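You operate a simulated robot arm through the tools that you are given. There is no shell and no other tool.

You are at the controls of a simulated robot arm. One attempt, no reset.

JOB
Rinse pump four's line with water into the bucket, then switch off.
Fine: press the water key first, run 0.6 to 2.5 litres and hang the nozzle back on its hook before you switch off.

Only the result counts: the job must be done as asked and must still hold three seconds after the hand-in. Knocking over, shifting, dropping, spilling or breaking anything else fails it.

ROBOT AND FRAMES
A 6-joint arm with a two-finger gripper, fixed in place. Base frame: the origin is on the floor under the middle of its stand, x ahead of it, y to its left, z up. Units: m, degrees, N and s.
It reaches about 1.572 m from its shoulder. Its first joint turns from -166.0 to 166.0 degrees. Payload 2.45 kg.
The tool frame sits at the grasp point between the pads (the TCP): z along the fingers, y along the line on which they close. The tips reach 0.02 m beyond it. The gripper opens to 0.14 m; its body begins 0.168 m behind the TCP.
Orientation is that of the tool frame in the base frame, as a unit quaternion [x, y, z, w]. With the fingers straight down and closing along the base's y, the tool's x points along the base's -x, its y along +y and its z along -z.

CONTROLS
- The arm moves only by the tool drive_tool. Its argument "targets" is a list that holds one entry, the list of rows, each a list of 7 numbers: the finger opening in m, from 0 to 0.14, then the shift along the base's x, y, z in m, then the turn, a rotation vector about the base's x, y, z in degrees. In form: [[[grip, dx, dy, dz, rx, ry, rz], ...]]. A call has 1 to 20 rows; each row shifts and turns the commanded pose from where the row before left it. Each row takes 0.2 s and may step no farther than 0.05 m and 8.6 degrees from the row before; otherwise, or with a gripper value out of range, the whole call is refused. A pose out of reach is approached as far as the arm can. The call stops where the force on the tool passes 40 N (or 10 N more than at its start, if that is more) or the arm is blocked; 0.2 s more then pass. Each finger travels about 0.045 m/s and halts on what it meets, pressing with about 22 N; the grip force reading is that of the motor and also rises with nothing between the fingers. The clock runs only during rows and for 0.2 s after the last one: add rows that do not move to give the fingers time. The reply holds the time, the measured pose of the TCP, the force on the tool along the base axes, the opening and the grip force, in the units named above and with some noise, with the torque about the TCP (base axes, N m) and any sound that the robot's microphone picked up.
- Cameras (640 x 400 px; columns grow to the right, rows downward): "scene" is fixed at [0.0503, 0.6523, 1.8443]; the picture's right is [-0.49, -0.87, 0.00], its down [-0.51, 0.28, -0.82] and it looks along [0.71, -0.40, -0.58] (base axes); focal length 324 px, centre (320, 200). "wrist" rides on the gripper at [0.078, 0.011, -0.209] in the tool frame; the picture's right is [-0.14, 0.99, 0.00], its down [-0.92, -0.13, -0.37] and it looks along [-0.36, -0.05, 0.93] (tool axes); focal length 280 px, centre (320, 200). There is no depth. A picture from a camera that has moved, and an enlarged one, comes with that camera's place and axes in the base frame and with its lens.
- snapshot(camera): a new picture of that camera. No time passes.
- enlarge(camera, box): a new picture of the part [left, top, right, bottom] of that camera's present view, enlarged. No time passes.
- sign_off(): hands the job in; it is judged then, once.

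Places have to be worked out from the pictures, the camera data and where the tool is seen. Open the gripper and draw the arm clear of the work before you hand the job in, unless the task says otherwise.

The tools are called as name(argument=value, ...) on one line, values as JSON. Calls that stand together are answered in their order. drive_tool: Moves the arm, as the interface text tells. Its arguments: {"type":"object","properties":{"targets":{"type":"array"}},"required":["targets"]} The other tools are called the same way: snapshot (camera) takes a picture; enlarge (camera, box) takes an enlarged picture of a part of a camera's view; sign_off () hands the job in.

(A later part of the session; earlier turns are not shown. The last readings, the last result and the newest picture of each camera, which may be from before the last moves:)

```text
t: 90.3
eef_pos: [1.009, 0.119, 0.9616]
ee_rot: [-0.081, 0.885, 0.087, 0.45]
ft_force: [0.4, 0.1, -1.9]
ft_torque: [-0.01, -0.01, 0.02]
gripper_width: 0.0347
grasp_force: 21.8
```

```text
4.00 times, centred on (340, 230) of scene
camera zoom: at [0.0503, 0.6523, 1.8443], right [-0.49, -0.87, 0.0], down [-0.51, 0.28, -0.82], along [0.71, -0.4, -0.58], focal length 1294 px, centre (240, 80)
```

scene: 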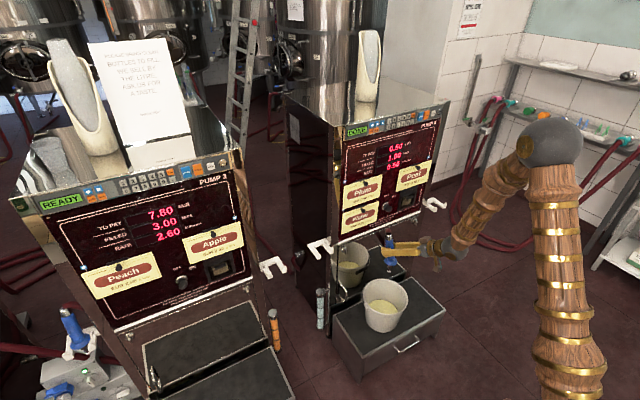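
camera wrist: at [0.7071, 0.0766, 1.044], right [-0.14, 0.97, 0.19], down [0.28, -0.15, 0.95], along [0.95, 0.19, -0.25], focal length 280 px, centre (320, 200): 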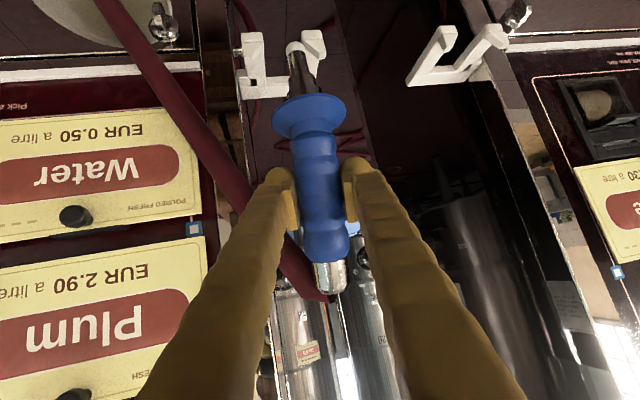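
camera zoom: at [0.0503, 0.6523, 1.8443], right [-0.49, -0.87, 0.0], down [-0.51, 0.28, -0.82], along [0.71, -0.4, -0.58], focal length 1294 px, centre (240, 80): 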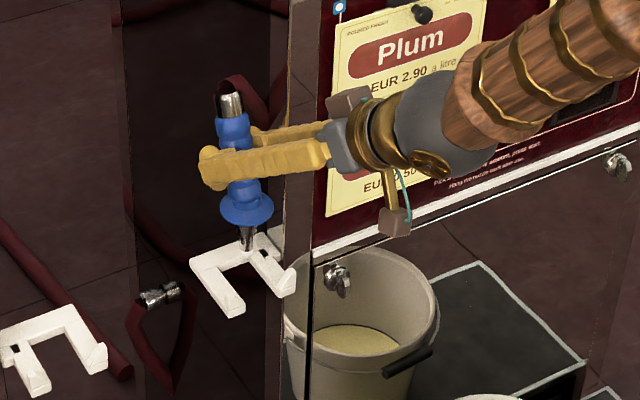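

Triangulating puts the flange at (0.985, 0.117, 0.905), so it needs about +3 mm in x and +2 mm in y to sit over the hook spot. I'll correct and lower halfway.

drive_tool(targets=[[[0.01, 0.003, 0.002, 0.0, 0, 0, 0], [0.01, 0.0, 0.0, -0.01, 0, 0, 0], [0.01, 0.0, 0.0, -0.01, 0, 0, 0], [0.01, 0.0, 0.0, -0.01, 0, 0, 0], [0.01, 0.0, 0.0, -0.01, 0, 0, 0], [0.01, 0.0, 0.0, -0.01, 0, 0, 0], [0.01, 0.0, 0.0, 0.0, 0, 0, 0], [0.01, 0.0, 0.0, 0.0, 0, 0, 0]]])

enlarge(camera="wrist", box=[220, 40, 440, 260])

enlarge(camera="scene", box=[290, 200, 360, 260])

```text
t: 92.1
eef_pos: [1.012, 0.1192, 0.9114]
ee_rot: [-0.081, 0.885, 0.087, 0.449]
ft_force: [-0.2, 0.4, -2.3]
ft_torque: [0.01, -0.02, 0.01]
gripper_width: 0.0343
grasp_force: 22.1
```

```text
1.82 times, centred on (330, 150) of wrist
camera zoom: at [0.8009, 0.0772, 0.9702], right [-0.14, 0.97, 0.19], down [0.28, -0.15, 0.95], along [0.95, 0.18, -0.25], focal length 510 px, centre (302, 291)
```

zoom: 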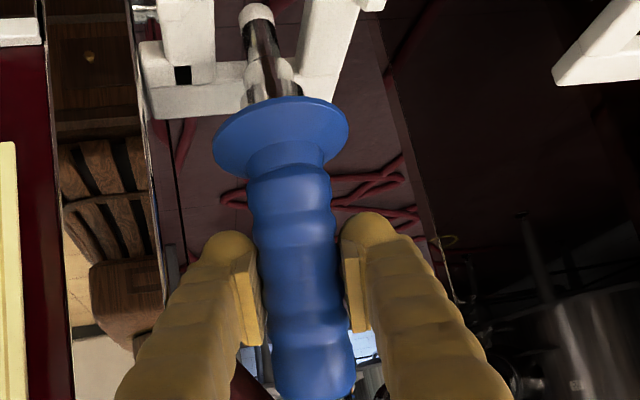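

```text
6.67 times, centred on (325, 230) of scene
camera zoom: at [0.0503, 0.6523, 1.8443], right [-0.49, -0.87, 0.0], down [-0.51, 0.28, -0.82], along [0.71, -0.4, -0.58], focal length 2156 px, centre (287, 0)
```

zoom: 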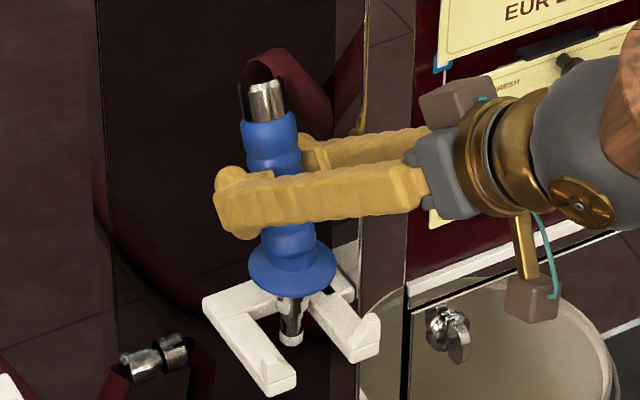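

The tip is going neatly between the prongs. I'll lower further, slowing near the seat.

drive_tool(targets=[[[0.01, 0.0, 0.0, -0.01, 0, 0, 0], [0.01, 0.0, 0.0, -0.01, 0, 0, 0], [0.01, 0.0, 0.0, -0.01, 0, 0, 0], [0.01, 0.0, 0.0, -0.008, 0, 0, 0], [0.01, 0.0, 0.0, 0.0, 0, 0, 0], [0.01, 0.0, 0.0, 0.0, 0, 0, 0]]])

enlarge(camera="wrist", box=[220, 40, 440, 260])

enlarge(camera="scene", box=[290, 200, 360, 260])

```text
t: 93.5
eef_pos: [1.0119, 0.1179, 0.8744]
ee_rot: [-0.081, 0.885, 0.086, 0.449]
ft_force: [0.6, 0.4, -2.1]
ft_torque: [0.02, -0.02, -0.01]
gripper_width: 0.0343
grasp_force: 22.4
```

```text
1.82 times, centred on (330, 150) of wrist
camera zoom: at [0.8008, 0.0757, 0.9318], right [-0.14, 0.97, 0.19], down [0.28, -0.15, 0.95], along [0.95, 0.18, -0.25], focal length 510 px, centre (302, 291)
```

zoom: 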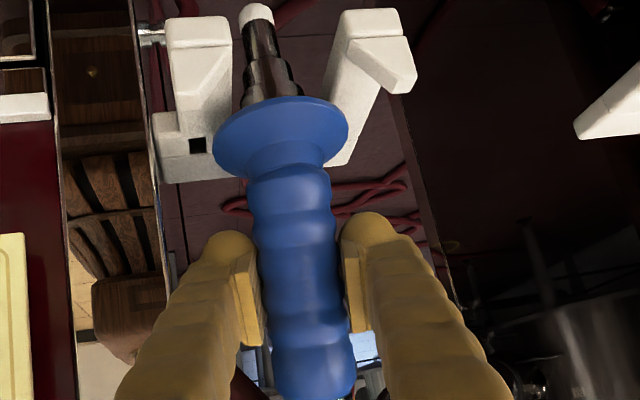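

```text
6.67 times, centred on (325, 230) of scene
camera zoom: at [0.0503, 0.6523, 1.8443], right [-0.49, -0.87, 0.0], down [-0.51, 0.28, -0.82], along [0.71, -0.4, -0.58], focal length 2156 px, centre (287, 0)
```

zoom: 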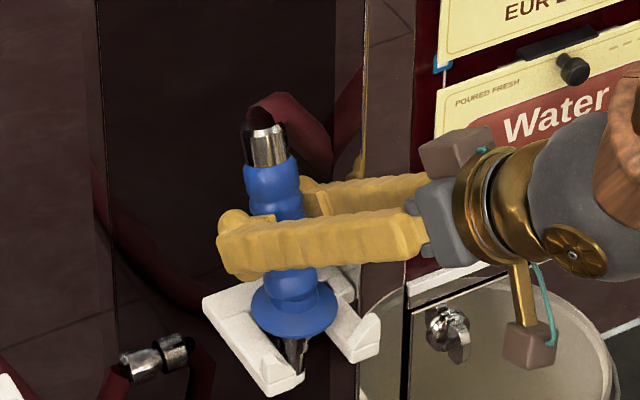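

The flange is about 1 cm above its seat and well centred. I'll lower gently in small steps until I feel contact.

drive_tool(targets=[[[0.01, 0.0, 0.0, -0.003, 0, 0, 0], [0.01, 0.0, 0.0, -0.003, 0, 0, 0], [0.01, 0.0, 0.0, -0.002, 0, 0, 0], [0.01, 0.0, 0.0, 0.0, 0, 0, 0]]])

```text
t: 94.5
eef_pos: [1.0125, 0.1178, 0.8663]
ee_rot: [-0.081, 0.886, 0.087, 0.449]
ft_force: [0.8, 0.6, -2.9]
ft_torque: [0.0, -0.04, 0.02]
gripper_width: 0.0343
grasp_force: 21.8
```

Still hanging free. I'll continue 2 mm at a time.

drive_tool(targets=[[[0.01, 0.0, 0.0, -0.002, 0, 0, 0], [0.01, 0.0, 0.0, -0.002, 0, 0, 0], [0.01, 0.0, 0.0, 0.0, 0, 0, 0]]])

enlarge(camera="scene", box=[290, 200, 360, 260])

enlarge(camera="wrist", box=[220, 40, 440, 260])

```text
t: 95.3
eef_pos: [1.0128, 0.1189, 0.863]
ee_rot: [-0.081, 0.885, 0.087, 0.451]
ft_force: [6.3, -2.8, 18.1]
ft_torque: [0.03, -0.03, -0.02]
gripper_width: 0.0341
grasp_force: 22.2
```

```text
6.67 times, centred on (325, 230) of scene
camera zoom: at [0.0503, 0.6523, 1.8443], right [-0.49, -0.87, 0.0], down [-0.51, 0.28, -0.82], along [0.71, -0.4, -0.58], focal length 2156 px, centre (287, 0)
```

zoom: 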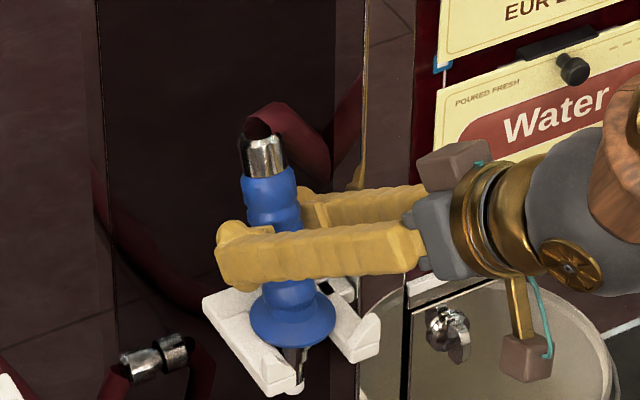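

```text
1.82 times, centred on (330, 150) of wrist
camera zoom: at [0.8016, 0.0767, 0.9211], right [-0.14, 0.97, 0.19], down [0.27, -0.15, 0.95], along [0.95, 0.19, -0.24], focal length 510 px, centre (302, 291)
```

zoom: 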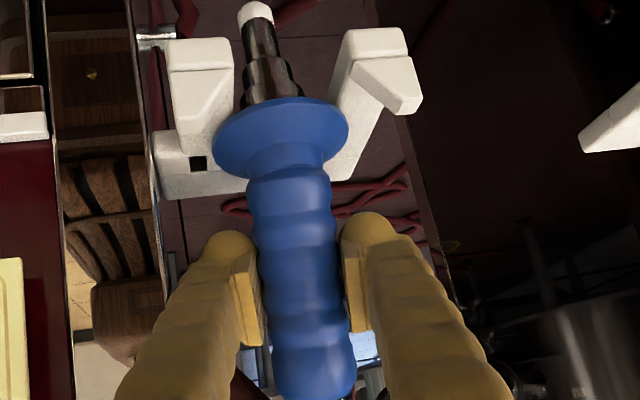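

I felt contact at 18 N, and the flange matches its original hung position in the picture. I'll relieve the pressure a hair and open the fingers.

drive_tool(targets=[[[0.01, 0.0, 0.0, 0.0015, 0, 0, 0], [0.01, 0.0, 0.0, 0.0, 0, 0, 0], [0.034, 0.0, 0.0, 0.0, 0, 0, 0], [0.037, 0.0, 0.0, 0.0, 0, 0, 0], [0.041, 0.0, 0.0, 0.0, 0, 0, 0], [0.046, 0.0, 0.0, 0.0, 0, 0, 0], [0.052, 0.0, 0.0, 0.0, 0, 0, 0], [0.06, 0.0, 0.0, 0.0, 0, 0, 0], [0.06, 0.0, 0.0, 0.0, 0, 0, 0], [0.06, 0.0, 0.0, 0.0, 0, 0, 0]]])

enlarge(camera="scene", box=[290, 200, 360, 260])

enlarge(camera="wrist", box=[220, 40, 440, 260])

```text
t: 97.5
eef_pos: [1.0103, 0.1186, 0.8635]
ee_rot: [-0.081, 0.885, 0.087, 0.45]
ft_force: [-2.3, 12.4, -2.1]
ft_torque: [-0.35, -0.1, -0.29]
gripper_width: 0.0537
grasp_force: 0.1
```

```text
6.67 times, centred on (325, 230) of scene
camera zoom: at [0.0503, 0.6523, 1.8443], right [-0.49, -0.87, 0.0], down [-0.51, 0.28, -0.82], along [0.71, -0.4, -0.58], focal length 2156 px, centre (287, 0)
```

zoom: 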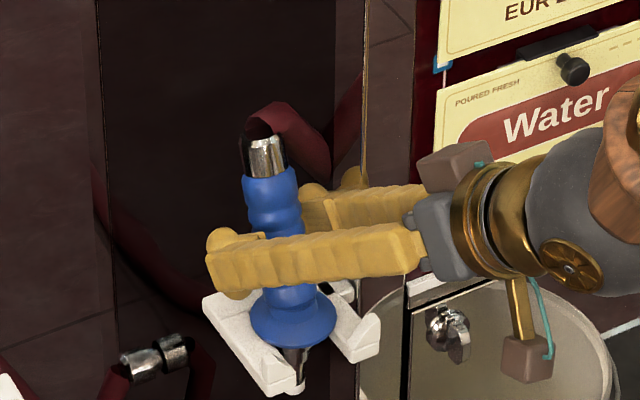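

```text
1.82 times, centred on (330, 150) of wrist
camera zoom: at [0.8007, 0.0766, 0.921], right [-0.14, 0.97, 0.19], down [0.28, -0.15, 0.95], along [0.95, 0.19, -0.25], focal length 510 px, centre (302, 291)
```

zoom: 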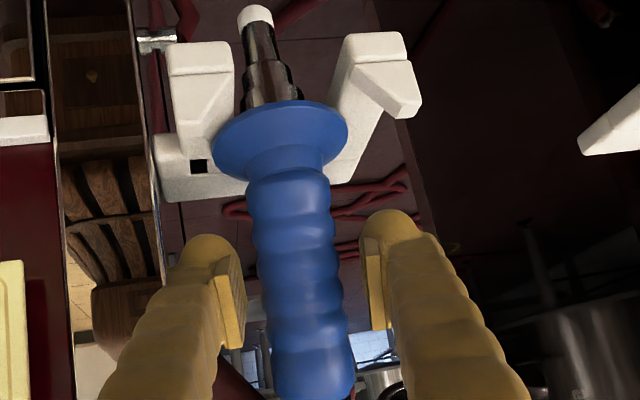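

The nozzle is hanging on its own, but 12 N sideways says the right finger is touching the pump's side. I'll narrow the opening to 5 cm and withdraw along the tool axis.

drive_tool(targets=[[[0.048, 0.0, 0.0, 0.0, 0, 0, 0], [0.048, 0.0, 0.0, 0.0, 0, 0, 0]]])

```text
t: 98.1
eef_pos: [1.0124, 0.1181, 0.8632]
ee_rot: [-0.081, 0.885, 0.087, 0.45]
ft_force: [-0.7, -0.2, -0.3]
ft_torque: [-0.02, 0.02, 0.02]
gripper_width: 0.0479
grasp_force: 0.0
```

The force is gone. I'll withdraw slowly along the tool axis, checking partway.

drive_tool(targets=[[[0.048, -0.0078, -0.0023, 0.0058, 0, 0, 0], [0.048, -0.0078, -0.0023, 0.0058, 0, 0, 0], [0.048, -0.0078, -0.0023, 0.0058, 0, 0, 0], [0.048, 0.0, 0.0, 0.0, 0, 0, 0]]])

enlarge(camera="wrist", box=[220, 40, 440, 260])

enlarge(camera="scene", box=[290, 200, 360, 260])

```text
t: 99.1
eef_pos: [0.9888, 0.1123, 0.8807]
ee_rot: [-0.082, 0.885, 0.087, 0.45]
ft_force: [0.3, 0.6, -0.8]
ft_torque: [-0.03, -0.02, 0.02]
gripper_width: 0.0471
grasp_force: 0.1
```

```text
1.82 times, centred on (330, 150) of wrist
camera zoom: at [0.7777, 0.0694, 0.939], right [-0.14, 0.97, 0.19], down [0.28, -0.15, 0.95], along [0.95, 0.19, -0.25], focal length 510 px, centre (302, 291)
```

zoom: 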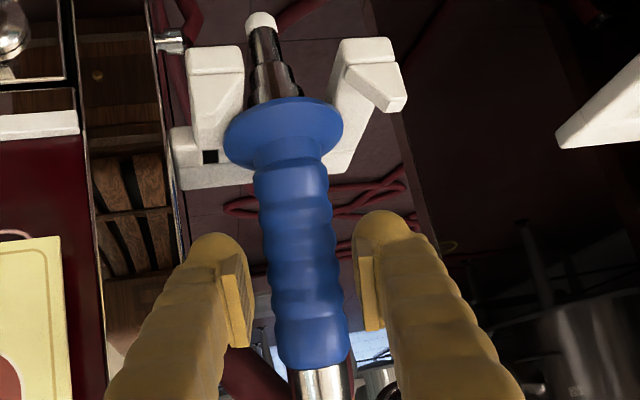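

```text
6.67 times, centred on (325, 230) of scene
camera zoom: at [0.0503, 0.6523, 1.8443], right [-0.49, -0.87, 0.0], down [-0.51, 0.28, -0.82], along [0.71, -0.4, -0.58], focal length 2156 px, centre (287, 0)
```

zoom: 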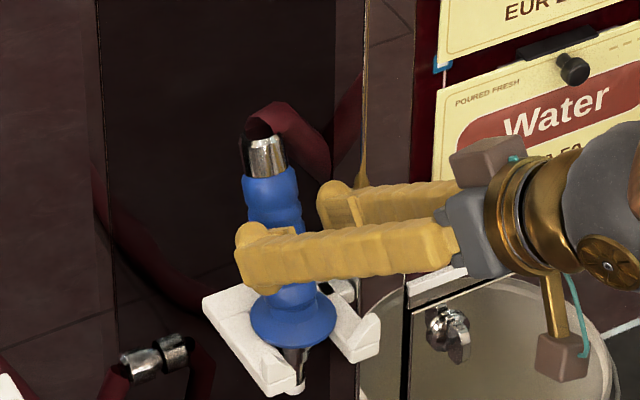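

The nozzle stays on its hook and the fingers are sliding free. I'll continue the withdrawal.

drive_tool(targets=[[[0.048, -0.0098, -0.0028, 0.0072, 0, 0, 0], [0.048, -0.0117, -0.0034, 0.0087, 0, 0, 0], [0.048, -0.0117, -0.0034, 0.0087, 0, 0, 0], [0.048, -0.0156, -0.0045, 0.0116, 0, 0, 0], [0.048, -0.0156, -0.0045, 0.0116, 0, 0, 0], [0.048, -0.0156, -0.0045, 0.0116, 0, 0, 0], [0.048, -0.0156, -0.0045, 0.0116, 0, 0, 0], [0.048, -0.0156, -0.0045, 0.0116, 0, 0, 0], [0.048, -0.0156, -0.0045, 0.0116, 0, 0, 0], [0.048, 0.0, 0.0, 0.0, 0, 0, 0]]])

snapshot(camera="wrist")

snapshot(camera="scene")

enlarge(camera="scene", box=[290, 200, 360, 260])

```text
t: 101.3
eef_pos: [0.8616, 0.0759, 0.9741]
ee_rot: [-0.081, 0.885, 0.087, 0.45]
ft_force: [0.1, 0.4, -0.4]
ft_torque: [0.01, -0.02, 0.01]
gripper_width: 0.0483
grasp_force: 0.1
```

```text
taken
camera wrist: at [0.6499, 0.0334, 1.0319], right [-0.14, 0.97, 0.19], down [0.28, -0.15, 0.95], along [0.95, 0.18, -0.25], focal length 280 px, centre (320, 200)
```

wrist: 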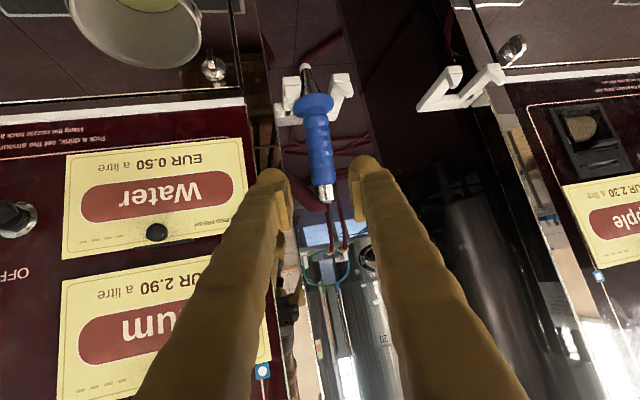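

```text
taken
```

scene: 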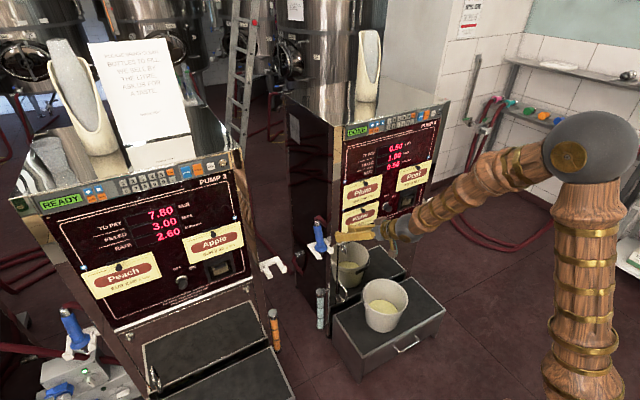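

```text
6.67 times, centred on (325, 230) of scene
camera zoom: at [0.0503, 0.6523, 1.8443], right [-0.49, -0.87, 0.0], down [-0.51, 0.28, -0.82], along [0.71, -0.4, -0.58], focal length 2156 px, centre (287, 0)
```

zoom: 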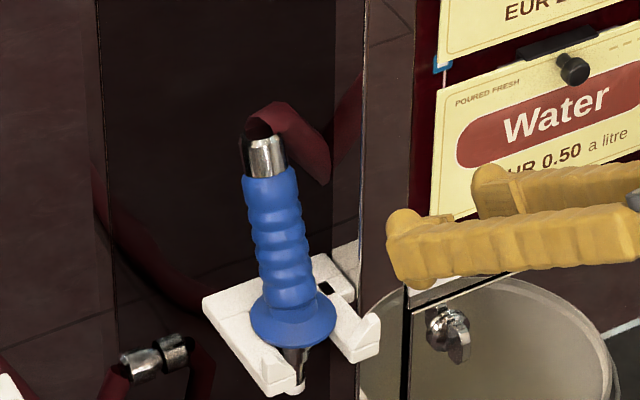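

The nozzle is back exactly where it hung originally. I'll move across to look straight at the OFF/ON knob near (0.98, -0.24, 0.91).

drive_tool(targets=[[[0.048, -0.03, 0.0, 0.0, 0, 0, 0], [0.048, -0.03, -0.01, 0.0, 0, 0, 0], [0.048, -0.02, -0.025, 0.0, 0, 0, 0], [0.048, 0.0, -0.03, -0.003, 0, 0, 0], [0.048, 0.0, -0.03, -0.003, 0, 0, 0], [0.048, 0.0, -0.03, -0.003, 0, 0, 0], [0.048, 0.0, -0.03, -0.003, 0, 0, 0], [0.048, 0.0, -0.03, -0.003, 0, 0, 0], [0.048, 0.0, -0.03, -0.003, 0, 0, 0], [0.048, 0.0, -0.03, -0.003, 0, 0, 0], [0.048, 0.0, -0.03, -0.003, 0, 0, 0], [0.048, 0.0, -0.03, 0.0, 0, 0, 0], [0.048, 0.0, -0.03, 0.0, 0, 0, 0], [0.048, 0.0, 0.0, 0.0, 0, 0, 0]]])

snapshot(camera="wrist")

```text
t: 104.3
eef_pos: [0.7803, -0.2601, 0.9514]
ee_rot: [-0.082, 0.885, 0.087, 0.45]
ft_force: [-0.1, 0.0, 1.3]
ft_torque: [0.03, -0.03, 0.02]
gripper_width: 0.0482
grasp_force: 0.1
```

```text
taken
camera wrist: at [0.5697, -0.3022, 1.0091], right [-0.14, 0.97, 0.19], down [0.28, -0.15, 0.95], along [0.95, 0.18, -0.25], focal length 280 px, centre (320, 200)
```

wrist: 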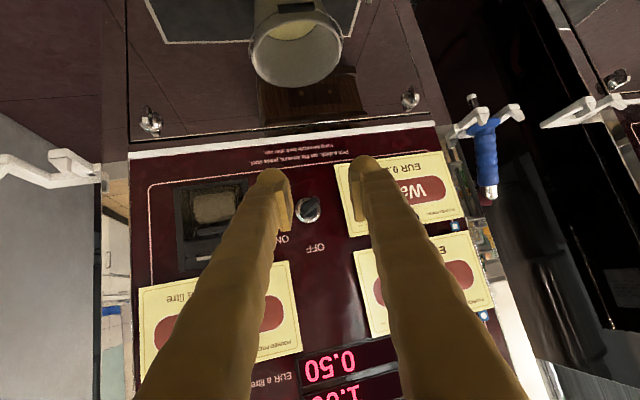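

The knob is framed between the fingertips. I'll zoom in to see its handle direction.

enlarge(camera="wrist", box=[270, 170, 350, 270])

enlarge(camera="scene", box=[370, 175, 430, 215])

enlarge(camera="scene", box=[160, 250, 240, 300])

```text
4.00 times, centred on (310, 220) of wrist
camera zoom: at [0.5697, -0.3022, 1.0091], right [-0.14, 0.97, 0.19], down [0.28, -0.15, 0.95], along [0.95, 0.18, -0.25], focal length 1122 px, centre (360, 120)
```

zoom: 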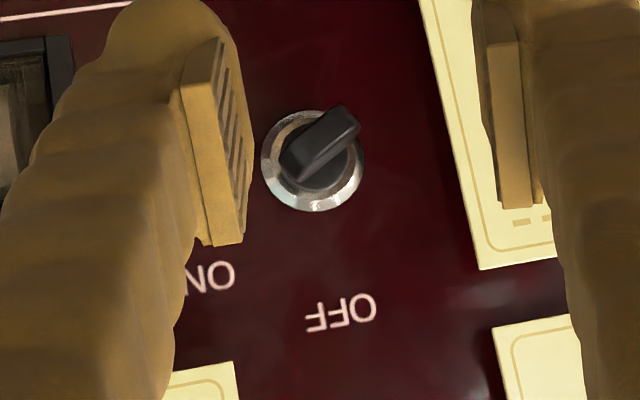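

```text
10.00 times, centred on (400, 195) of scene
camera zoom: at [0.0503, 0.6523, 1.8443], right [-0.49, -0.87, 0.0], down [-0.51, 0.28, -0.82], along [0.71, -0.4, -0.58], focal length 3235 px, centre (-480, 250)
```

zoom: 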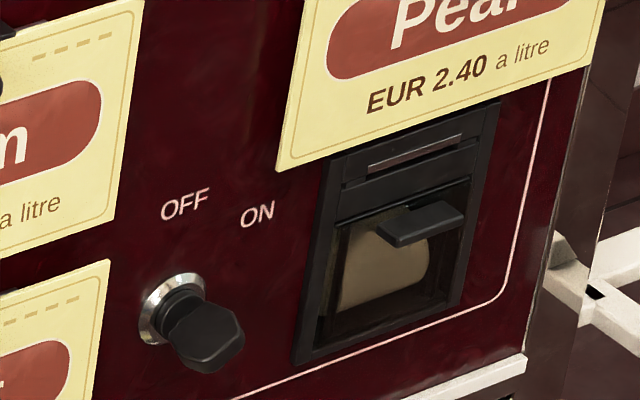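

```text
8.00 times, centred on (200, 275) of scene
camera zoom: at [0.0503, 0.6523, 1.8443], right [-0.49, -0.87, 0.0], down [-0.51, 0.28, -0.82], along [0.71, -0.4, -0.58], focal length 2588 px, centre (1280, -400)
```

zoom: 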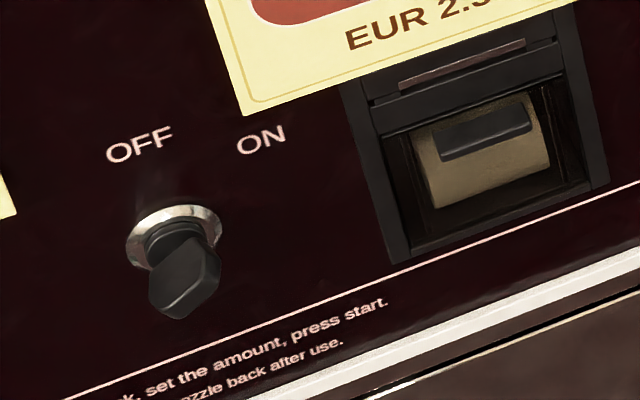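

The knob is a flat wing about 30 × 11 mm pointing at ON (about 55° clockwise of straight up), with OFF directly above it; its axis is at y ≈ -0.241, z ≈ 0.912. I'll level the hand to face the panel, then roll it to match the wing, grip it and turn it upright. First, levelling.

drive_tool(targets=[[[0.04, 0.0, 0.0, 0.0, 1.097, -3.775, 0], [0.04, 0.0, 0.0, 0.0, 1.097, -3.775, 0], [0.04, 0.0, 0.0, 0.0, 1.097, -3.775, 0], [0.04, 0.0, 0.0, -0.005, 1.097, -3.775, 0], [0.04, 0.0, 0.0, -0.005, 1.097, -3.775, 0], [0.04, 0.0, 0.005, -0.005, 1.097, -3.775, 0], [0.04, 0.0, 0.005, -0.01, 1.097, -3.775, 0], [0.04, 0.0, 0.005, -0.01, 1.097, -3.775, 0], [0.04, 0.0, 0.005, -0.005, 1.097, -3.775, 0], [0.04, 0.0, 0.0, 0.0, 0, 0, -3], [0.04, 0.0, 0.0, 0.0, 0, 0, -3], [0.04, 0.0, 0.0, 0.0, 0, 0, -3], [0.04, 0.0, 0.0, 0.0, 0, 0, -3], [0.04, 0.0, 0.0, 0.0, 0, 0, 0], [0.04, 0.0, 0.0, 0.0, 0, 0, 0]]])

snapshot(camera="wrist")

```text
t: 107.5
eef_pos: [0.7882, -0.2441, 0.9191]
ee_rot: [0.014, 0.709, 0.065, 0.702]
ft_force: [0.0, 0.1, 0.5]
ft_torque: [-0.01, 0.02, -0.01]
gripper_width: 0.04
grasp_force: 0.0
out of reach, approached as far as the arm can: row 12, 13
```

```text
taken
camera wrist: at [0.5779, -0.2406, 0.8433], right [-0.07, 0.97, 0.25], down [-0.35, -0.26, 0.9], along [0.94, -0.02, 0.35], focal length 280 px, centre (320, 200)
```

wrist: 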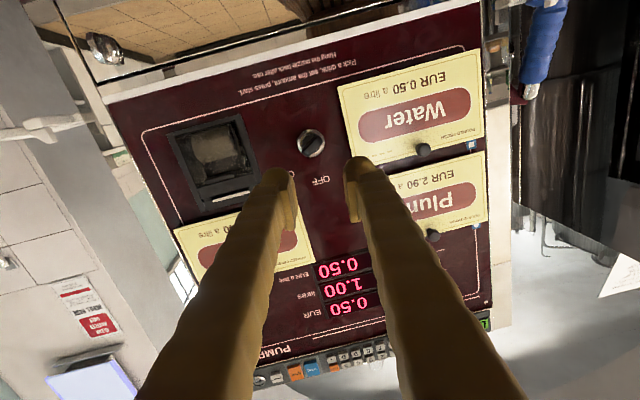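

The hand faces the panel at about 4° yaw and 6° roll. I'll zoom on the knob from this frontal view to get the exact wing angle.

enlarge(camera="wrist", box=[270, 105, 350, 195])

```text
4.44 times, centred on (310, 150) of wrist
camera zoom: at [0.5779, -0.2406, 0.8433], right [-0.07, 0.97, 0.25], down [-0.35, -0.26, 0.9], along [0.94, -0.02, 0.35], focal length 1246 px, centre (364, 422)
```

zoom: 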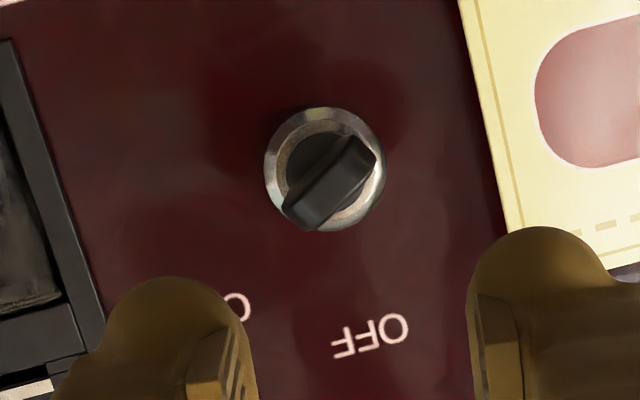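

The wing points 58° clockwise, straight at ON, with OFF straight up. I'll roll the hand +51.6° about the panel normal so the fingers straddle the wing, keeping my distance.

drive_tool(targets=[[[0.035, 0.0, 0.002, -0.003, 4.3, 0, 0], [0.035, 0.0, 0.0015, -0.003, 4.3, 0, 0], [0.035, 0.0, 0.0, -0.003, 4.3, 0, 0], [0.035, 0.0, 0.0, 0.0, 4.3, 0, 0], [0.035, 0.0, 0.0, 0.0, 4.3, 0, 0], [0.035, 0.0, 0.0, 0.0, 4.3, 0, 0], [0.035, 0.0, 0.0, 0.0, 4.3, 0, 0], [0.035, 0.0, 0.0, 0.0, 4.3, 0, 0], [0.035, 0.0, 0.0, 0.0, 4.3, 0, 0], [0.035, 0.0, 0.0, 0.0, 4.3, 0, 0], [0.035, 0.0, 0.0, 0.0, 4.3, 0, 0], [0.035, 0.0, 0.0, 0.0, 4.3, 0, 0], [0.035, 0.0, 0.0, 0.0, 0, 0, 0], [0.035, 0.0, 0.0, 0.0, 0, 0, 0]]])

snapshot(camera="wrist")

snapshot(camera="scene")

```text
t: 110.5
eef_pos: [0.7879, -0.2399, 0.9103]
ee_rot: [0.315, 0.61, 0.363, 0.629]
ft_force: [0.2, 0.0, -0.7]
ft_torque: [-0.05, -0.02, -0.02]
gripper_width: 0.0352
grasp_force: 0.2
```

```text
taken
camera wrist: at [0.5784, -0.1787, 0.8647], right [-0.07, 0.42, 0.91], down [-0.35, -0.86, 0.37], along [0.93, -0.29, 0.21], focal length 280 px, centre (320, 200)
```

wrist: 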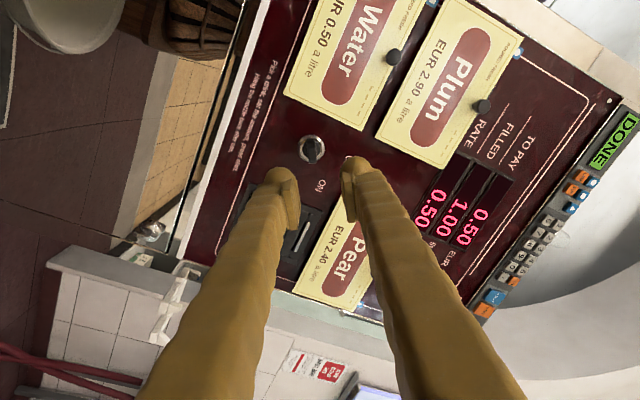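

```text
taken
```

scene: 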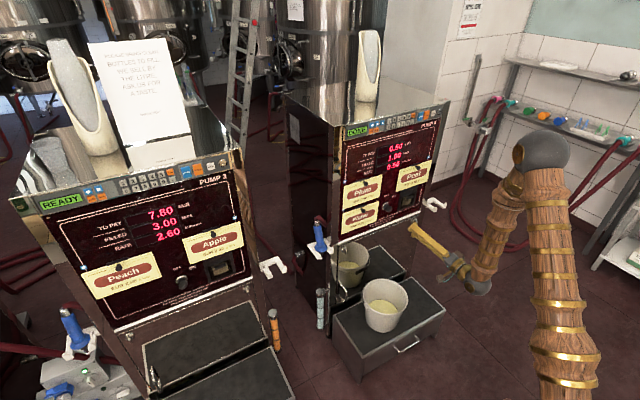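

The roll matches the wing (57°). I'll approach to about 5 cm from the knob and check that the wing sits between the fingers.

drive_tool(targets=[[[0.035, 0.02, 0.0, 0.0, 0, 0, 0], [0.035, 0.025, 0.0, 0.0, 0, 0, 0], [0.035, 0.025, 0.0, 0.0, 0, 0, 0], [0.035, 0.025, 0.0, 0.0, 0, 0, 0], [0.035, 0.015, 0.0, 0.0, 0, 0, 0], [0.035, 0.0, 0.0, 0.0, 0, 0, 0], [0.035, 0.0, 0.0, 0.0, 0, 0, 0]]])

enlarge(camera="wrist", box=[240, 90, 400, 210])

enlarge(camera="scene", box=[370, 170, 450, 230])

```text
t: 112.1
eef_pos: [0.8979, -0.2397, 0.9112]
ee_rot: [0.316, 0.611, 0.361, 0.63]
ft_force: [0.3, -0.3, 0.0]
ft_torque: [-0.03, 0.03, -0.01]
gripper_width: 0.0349
grasp_force: 0.1
```

```text
3.33 times, centred on (320, 150) of wrist
camera zoom: at [0.6884, -0.1785, 0.8652], right [-0.07, 0.42, 0.91], down [-0.35, -0.86, 0.37], along [0.93, -0.29, 0.21], focal length 935 px, centre (320, 367)
```

zoom: 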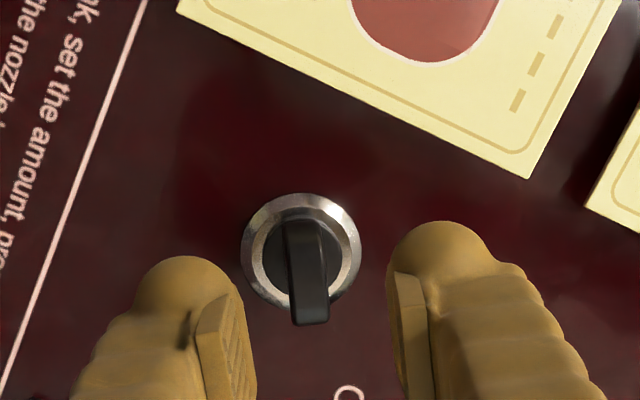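

```text
6.67 times, centred on (410, 200) of scene
camera zoom: at [0.0503, 0.6523, 1.8443], right [-0.49, -0.87, 0.0], down [-0.51, 0.28, -0.82], along [0.71, -0.4, -0.58], focal length 2156 px, centre (-280, 200)
```

zoom: 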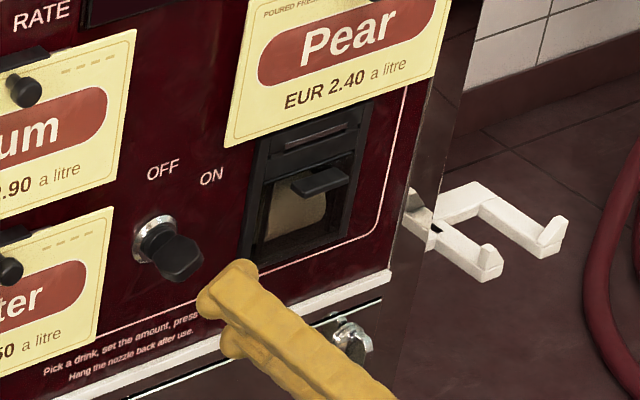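

The wing lies parallel between the fingers and will centre as I move straight in. I'll advance to straddle it.

drive_tool(targets=[[[0.035, 0.015, 0.0, -0.001, 0, 0, 0], [0.035, 0.015, 0.0, 0.0, 0, 0, 0], [0.035, 0.012, 0.0, 0.0, 0, 0, 0], [0.035, 0.008, 0.0, 0.0, 0, 0, 0], [0.035, 0.0, 0.0, 0.0, 0, 0, 0], [0.035, 0.0, 0.0, 0.0, 0, 0, 0]]])

enlarge(camera="wrist", box=[240, 90, 400, 210])

enlarge(camera="scene", box=[370, 170, 450, 230])

```text
t: 113.5
eef_pos: [0.9495, -0.2395, 0.9094]
ee_rot: [0.315, 0.61, 0.363, 0.629]
ft_force: [-0.2, 0.1, -0.2]
ft_torque: [0.02, -0.01, 0.0]
gripper_width: 0.0348
grasp_force: 0.0
```

```text
3.33 times, centred on (320, 150) of wrist
camera zoom: at [0.7393, -0.1784, 0.8641], right [-0.07, 0.42, 0.91], down [-0.35, -0.86, 0.37], along [0.93, -0.29, 0.21], focal length 935 px, centre (320, 367)
```

zoom: 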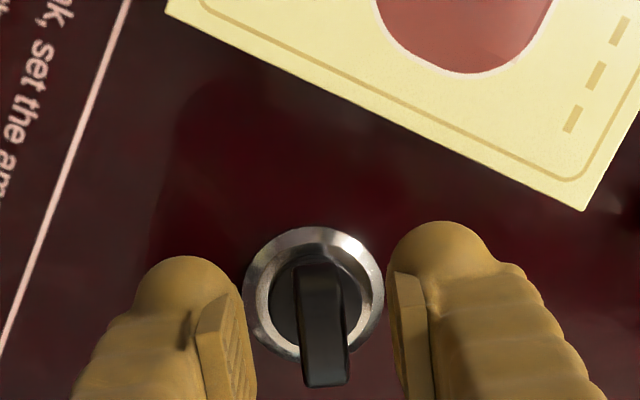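

```text
6.67 times, centred on (410, 200) of scene
camera zoom: at [0.0503, 0.6523, 1.8443], right [-0.49, -0.87, 0.0], down [-0.51, 0.28, -0.82], along [0.71, -0.4, -0.58], focal length 2156 px, centre (-280, 200)
```

zoom: 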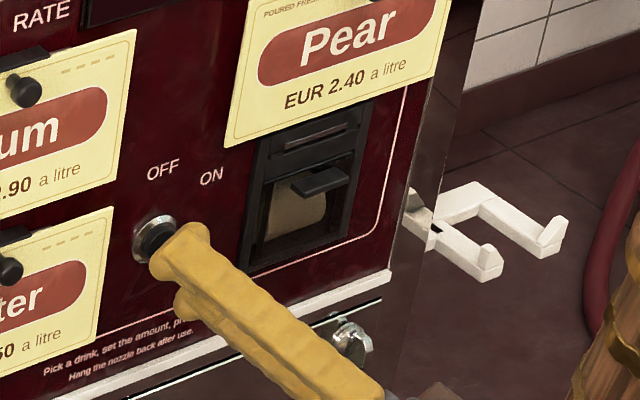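

The wing is centred between the pads and well engaged. I'll close on it gently.

drive_tool(targets=[[[0.03, 0.003, 0.0, 0.0, 0, 0, 0], [0.025, 0.0, 0.0, 0.0, 0, 0, 0], [0.02, 0.0, 0.0, 0.0, 0, 0, 0], [0.015, 0.0, 0.0, 0.0, 0, 0, 0], [0.01, 0.0, 0.0, 0.0, 0, 0, 0], [0.004, 0.0, 0.0, 0.0, 0, 0, 0], [0.004, 0.0, 0.0, 0.0, 0, 0, 0]]])

enlarge(camera="wrist", box=[240, 90, 400, 210])

```text
t: 115.1
eef_pos: [0.952, -0.2402, 0.91]
ee_rot: [0.314, 0.61, 0.364, 0.63]
ft_force: [0.0, 10.8, 9.5]
ft_torque: [0.0, -0.04, 0.12]
gripper_width: 0.011
grasp_force: 37.7
```

```text
3.33 times, centred on (320, 150) of wrist
camera zoom: at [0.742, -0.178, 0.8644], right [-0.07, 0.42, 0.91], down [-0.35, -0.86, 0.37], along [0.93, -0.29, 0.21], focal length 935 px, centre (320, 367)
```

zoom: 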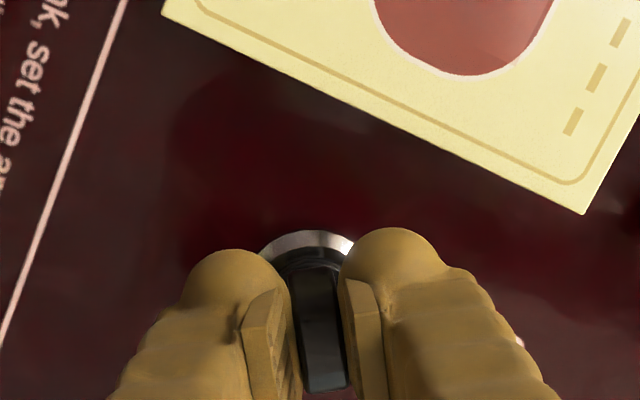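

I've gripped the wing (11 mm). The 14 N sideways reading means about 1 mm of off-centre, so I'll relieve that and start turning counter-clockwise in stages.

drive_tool(targets=[[[0.004, 0.0, 0.0006, 0.0008, 0, 0, 0], [0.004, 0.0, 0.0, 0.0, 0, 0, 0]]])

```text
t: 115.7
eef_pos: [0.9519, -0.2387, 0.9113]
ee_rot: [0.315, 0.611, 0.363, 0.629]
ft_force: [11.4, 6.1, 2.6]
ft_torque: [-0.01, 0.04, 0.01]
gripper_width: 0.0111
grasp_force: 38.2
```

The lateral load has dropped. I'll begin turning about the panel normal, 16° first.

drive_tool(targets=[[[0.004, 0.0, 0.0, 0.0, -4, 0, 0], [0.004, 0.0, 0.0, 0.0, -4, 0, 0], [0.004, 0.0, 0.0, 0.0, -4, 0, 0], [0.004, 0.0, 0.0, 0.0, -4, 0, 0], [0.004, 0.0, 0.0, 0.0, 0, 0, 0]]])

enlarge(camera="wrist", box=[240, 90, 400, 210])

```text
t: 116.9
eef_pos: [0.9513, -0.2399, 0.9101]
ee_rot: [0.225, 0.656, 0.274, 0.667]
ft_force: [18.7, -6.3, -2.7]
ft_torque: [-0.02, -0.02, -0.19]
gripper_width: 0.0109
grasp_force: 38.4
```

```text
3.33 times, centred on (320, 150) of wrist
camera zoom: at [0.7419, -0.1927, 0.8491], right [-0.07, 0.65, 0.76], down [-0.35, -0.73, 0.59], along [0.93, -0.22, 0.28], focal length 935 px, centre (320, 367)
```

zoom: 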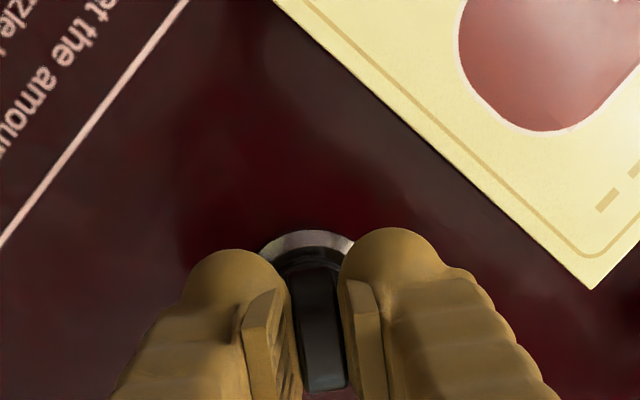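

The knob is turning with the hand. A pull of about 19 N along x is building up, so I'll ease forward slightly while continuing.

drive_tool(targets=[[[0.004, 0.001, 0.0, 0.0, 0, 0, 0], [0.004, 0.0005, 0.0, 0.0, -4, 0, 0], [0.004, 0.0, 0.0, 0.0, -4, 0, 0], [0.004, 0.0, 0.0, 0.0, -4, 0, 0], [0.004, 0.0, 0.0, 0.0, 0, 0, 0]]])

```text
t: 118.1
eef_pos: [0.9527, -0.2403, 0.9101]
ee_rot: [0.154, 0.68, 0.205, 0.687]
ft_force: [-36.0, -10.9, 1.0]
ft_torque: [0.02, 0.04, -0.19]
gripper_width: 0.0109
grasp_force: 38.0
```

That overshot: it's stiff, about 36 N per mm. I'll back off 1 mm in x and relieve y.

drive_tool(targets=[[[0.004, -0.001, -0.0006, 0.0, 0, 0, 0], [0.004, 0.0, 0.0, 0.0, 0, 0, 0]]])

```text
t: 118.7
eef_pos: [0.9523, -0.2386, 0.9105]
ee_rot: [0.154, 0.681, 0.204, 0.687]
ft_force: [-7.5, -12.1, -7.7]
ft_torque: [-0.01, 0.12, -0.14]
gripper_width: 0.0109
grasp_force: 38.5
```

The knob is half-way at about 29°. I'll relieve the sideways load and continue turning.

drive_tool(targets=[[[0.004, -0.0002, -0.0009, -0.0005, 0, 0, 0], [0.004, 0.0, 0.0, 0.0, -4, 0, 0], [0.004, 0.0, 0.0, 0.0, -4, 0, 0], [0.004, 0.0, 0.0, 0.0, -4, 0, 0], [0.004, 0.0, 0.0, 0.0, 0, 0, 0]]])

enlarge(camera="wrist", box=[240, 90, 400, 210])

enlarge(camera="scene", box=[335, 105, 455, 205])

```text
t: 119.9
eef_pos: [0.9527, -0.2408, 0.9108]
ee_rot: [0.08, 0.698, 0.132, 0.699]
ft_force: [33.8, 7.8, -2.4]
ft_torque: [0.0, 0.06, -0.05]
gripper_width: 0.0112
grasp_force: 38.3
```

```text
3.33 times, centred on (320, 150) of wrist
camera zoom: at [0.7421, -0.2224, 0.8348], right [-0.07, 0.9, 0.43], down [-0.35, -0.42, 0.84], along [0.93, -0.09, 0.35], focal length 935 px, centre (320, 367)
```

zoom: 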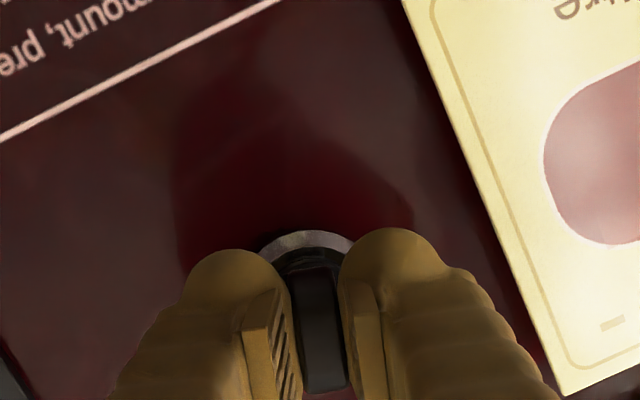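

```text
4.00 times, centred on (395, 155) of scene
camera zoom: at [0.0503, 0.6523, 1.8443], right [-0.49, -0.87, 0.0], down [-0.51, 0.28, -0.82], along [0.71, -0.4, -0.58], focal length 1294 px, centre (20, 380)
```

zoom: 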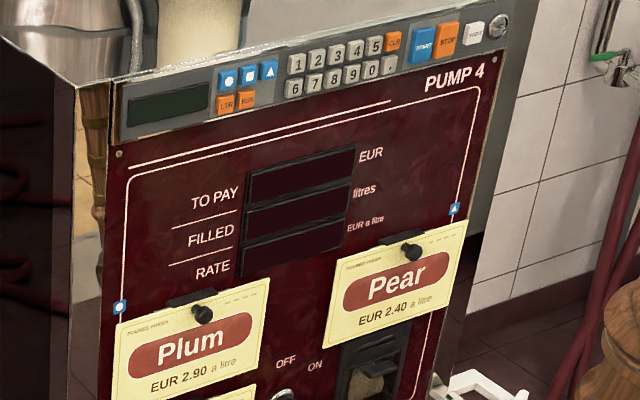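

The pump's displays have gone dark, so it is switched off at the panel. I'll relieve the x load and complete the turn to point squarely at OFF.

drive_tool(targets=[[[0.004, 0.0007, 0.0004, 0.0, 0, 0, 0], [0.004, 0.0, 0.0, 0.0, 0, 0, 0]]])

```text
t: 120.5
eef_pos: [0.952, -0.2404, 0.9097]
ee_rot: [0.081, 0.698, 0.132, 0.7]
ft_force: [18.8, 9.5, 6.8]
ft_torque: [-0.03, -0.08, -0.01]
gripper_width: 0.0112
grasp_force: 38.3
```

drive_tool(targets=[[[0.004, 0.0005, 0.0006, 0.0002, -4, 0, 0], [0.004, 0.0, 0.0, 0.0, -4, 0, 0], [0.004, 0.0, 0.0, 0.0, -4, 0, 0], [0.004, 0.0, 0.0, 0.0, -4, 0, 0], [0.004, 0.0, 0.0, 0.0, 0, 0, 0]]])

enlarge(camera="wrist", box=[240, 90, 400, 210])

```text
t: 121.7
eef_pos: [0.9526, -0.24, 0.9107]
ee_rot: [-0.018, 0.709, 0.033, 0.704]
ft_force: [-36.1, -13.0, 6.5]
ft_torque: [0.02, -0.05, -0.19]
gripper_width: 0.0113
grasp_force: 38.4
```

```text
3.33 times, centred on (320, 150) of wrist
camera zoom: at [0.7425, -0.2434, 0.8327], right [-0.07, 0.98, 0.16], down [-0.35, -0.17, 0.92], along [0.93, 0.01, 0.36], focal length 935 px, centre (320, 367)
```

zoom: 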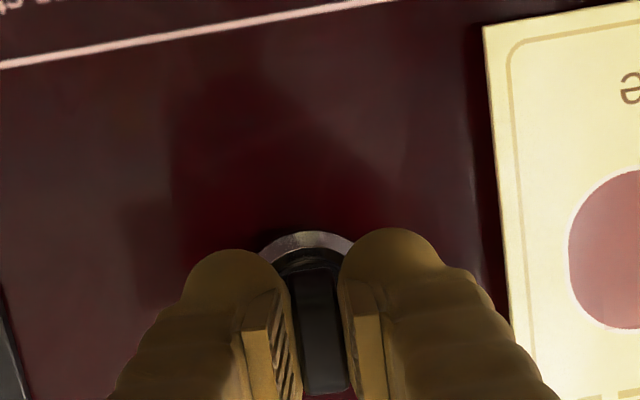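

The hand has turned the full 57°, so the wing now points straight up at OFF. I'll open the fingers and check the knob and display.

drive_tool(targets=[[[0.004, -0.0008, -0.0005, 0.0, 0, 0, 0], [0.012, 0.0, 0.0, 0.0, 0, 0, 0], [0.018, 0.0, 0.0, 0.0, 0, 0, 0], [0.026, 0.0, 0.0, 0.0, 0, 0, 0], [0.034, 0.0, 0.0, 0.0, 0, 0, 0], [0.034, 0.0, 0.0, 0.0, 0, 0, 0]]])

enlarge(camera="wrist", box=[240, 90, 400, 210])

```text
t: 123.1
eef_pos: [0.9529, -0.2404, 0.9103]
ee_rot: [-0.019, 0.709, 0.033, 0.704]
ft_force: [0.2, 0.6, -0.9]
ft_torque: [-0.01, 0.0, 0.01]
gripper_width: 0.0339
grasp_force: 0.0
```

```text
3.33 times, centred on (320, 150) of wrist
camera zoom: at [0.7427, -0.2433, 0.8327], right [-0.07, 0.98, 0.16], down [-0.35, -0.18, 0.92], along [0.93, 0.01, 0.36], focal length 935 px, centre (320, 367)
```

zoom: 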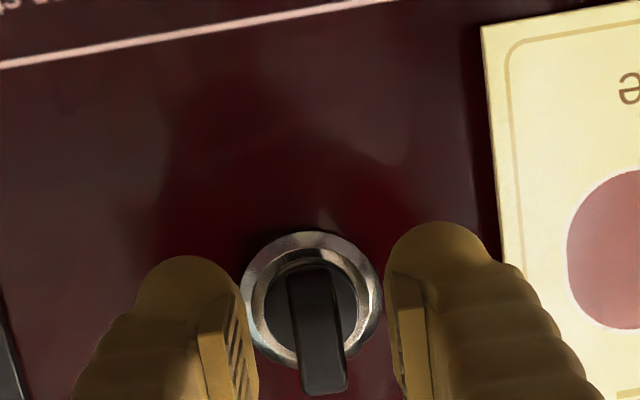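

The wing points straight up and the fingers are free. I'll back straight out from the panel.

drive_tool(targets=[[[0.034, -0.008, 0.0, 0.0, 0, 0, 0], [0.034, -0.012, 0.0, 0.0, 0, 0, 0], [0.034, -0.015, 0.0, 0.0, 0, 0, 0], [0.034, -0.02, 0.0, 0.0, 0, 0, 0], [0.034, -0.025, 0.0, 0.0, 0, 0, 0], [0.034, -0.03, 0.0, 0.0, 0, 0, 0], [0.034, -0.03, 0.0, 0.0, 0, 0, 0], [0.034, -0.03, 0.0, 0.0, 0, 0, 0], [0.034, 0.0, 0.0, 0.0, 0, 0, 0]]])

snapshot(camera="wrist")

snapshot(camera="scene")

enlarge(camera="scene", box=[335, 105, 455, 225])

```text
t: 125.1
eef_pos: [0.8103, -0.267, 0.9553]
ee_rot: [-0.014, 0.712, 0.041, 0.701]
ft_force: [-0.3, -0.6, -0.3]
ft_torque: [0.01, -0.01, 0.0]
gripper_width: 0.0336
grasp_force: 0.0
out of reach, approached as far as the arm can: row 4, 5, 6, 7, 8
```

```text
taken
camera wrist: at [0.5999, -0.2701, 0.879], right [-0.07, 0.98, 0.18], down [-0.34, -0.19, 0.92], along [0.94, 0.01, 0.35], focal length 280 px, centre (320, 200)
```

wrist: 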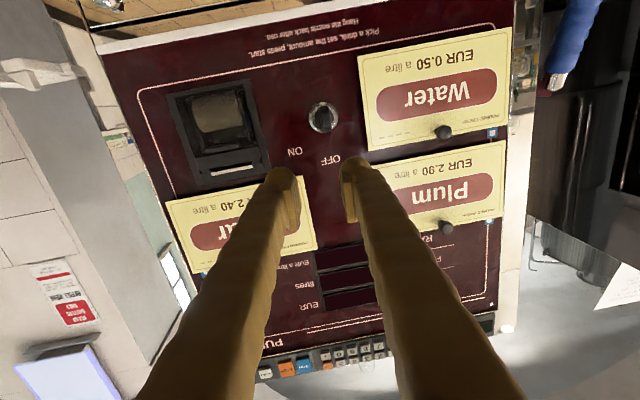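

```text
taken
```

scene: 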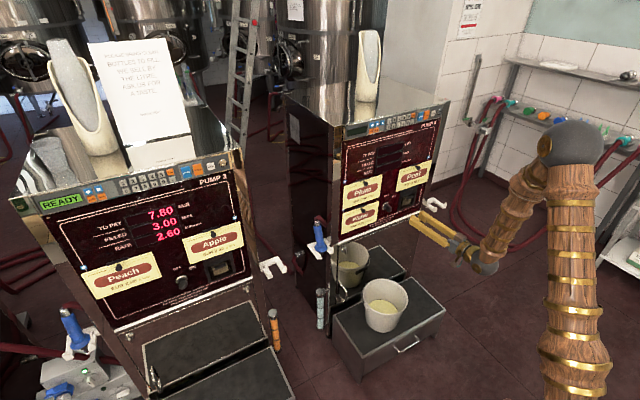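

```text
3.33 times, centred on (395, 165) of scene
camera zoom: at [0.0503, 0.6523, 1.8443], right [-0.49, -0.87, 0.0], down [-0.51, 0.28, -0.82], along [0.71, -0.4, -0.58], focal length 1078 px, centre (70, 317)
```

zoom: 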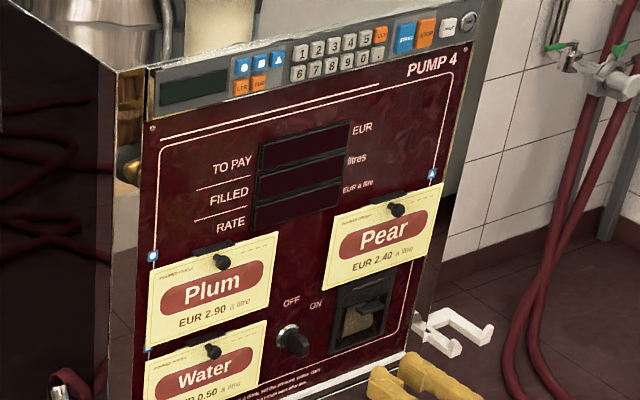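

Pump four is dark (off). The retreat drifted a little because of the wrist limit, but without contact. I'll verify the knob, nozzle and bucket close up.

enlarge(camera="wrist", box=[270, 80, 370, 180])

enlarge(camera="scene", box=[290, 200, 440, 340])

enlarge(camera="scene", box=[290, 200, 360, 260])

```text
4.00 times, centred on (320, 130) of wrist
camera zoom: at [0.5999, -0.2701, 0.879], right [-0.07, 0.98, 0.18], down [-0.34, -0.19, 0.92], along [0.94, 0.01, 0.35], focal length 1122 px, centre (320, 480)
```

zoom: 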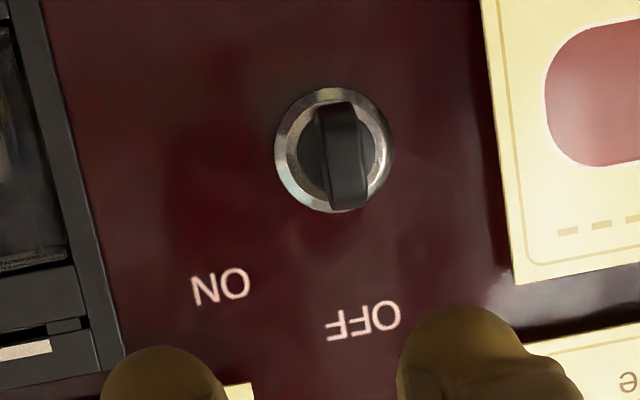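

```text
2.86 times, centred on (365, 270) of scene
camera zoom: at [0.0503, 0.6523, 1.8443], right [-0.49, -0.87, 0.0], down [-0.51, 0.28, -0.82], along [0.71, -0.4, -0.58], focal length 924 px, centre (191, 0)
```

zoom: 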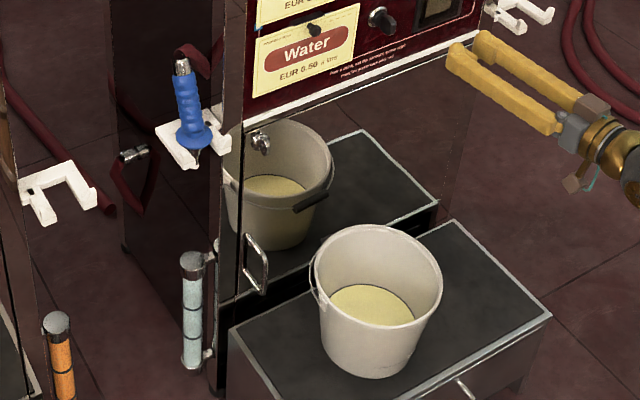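

```text
6.67 times, centred on (325, 230) of scene
camera zoom: at [0.0503, 0.6523, 1.8443], right [-0.49, -0.87, 0.0], down [-0.51, 0.28, -0.82], along [0.71, -0.4, -0.58], focal length 2156 px, centre (287, 0)
```

zoom: 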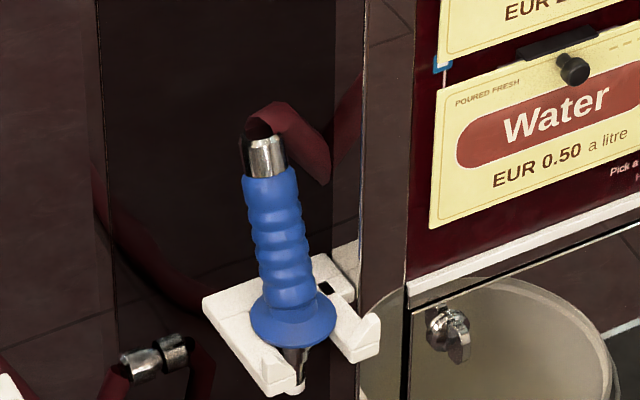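

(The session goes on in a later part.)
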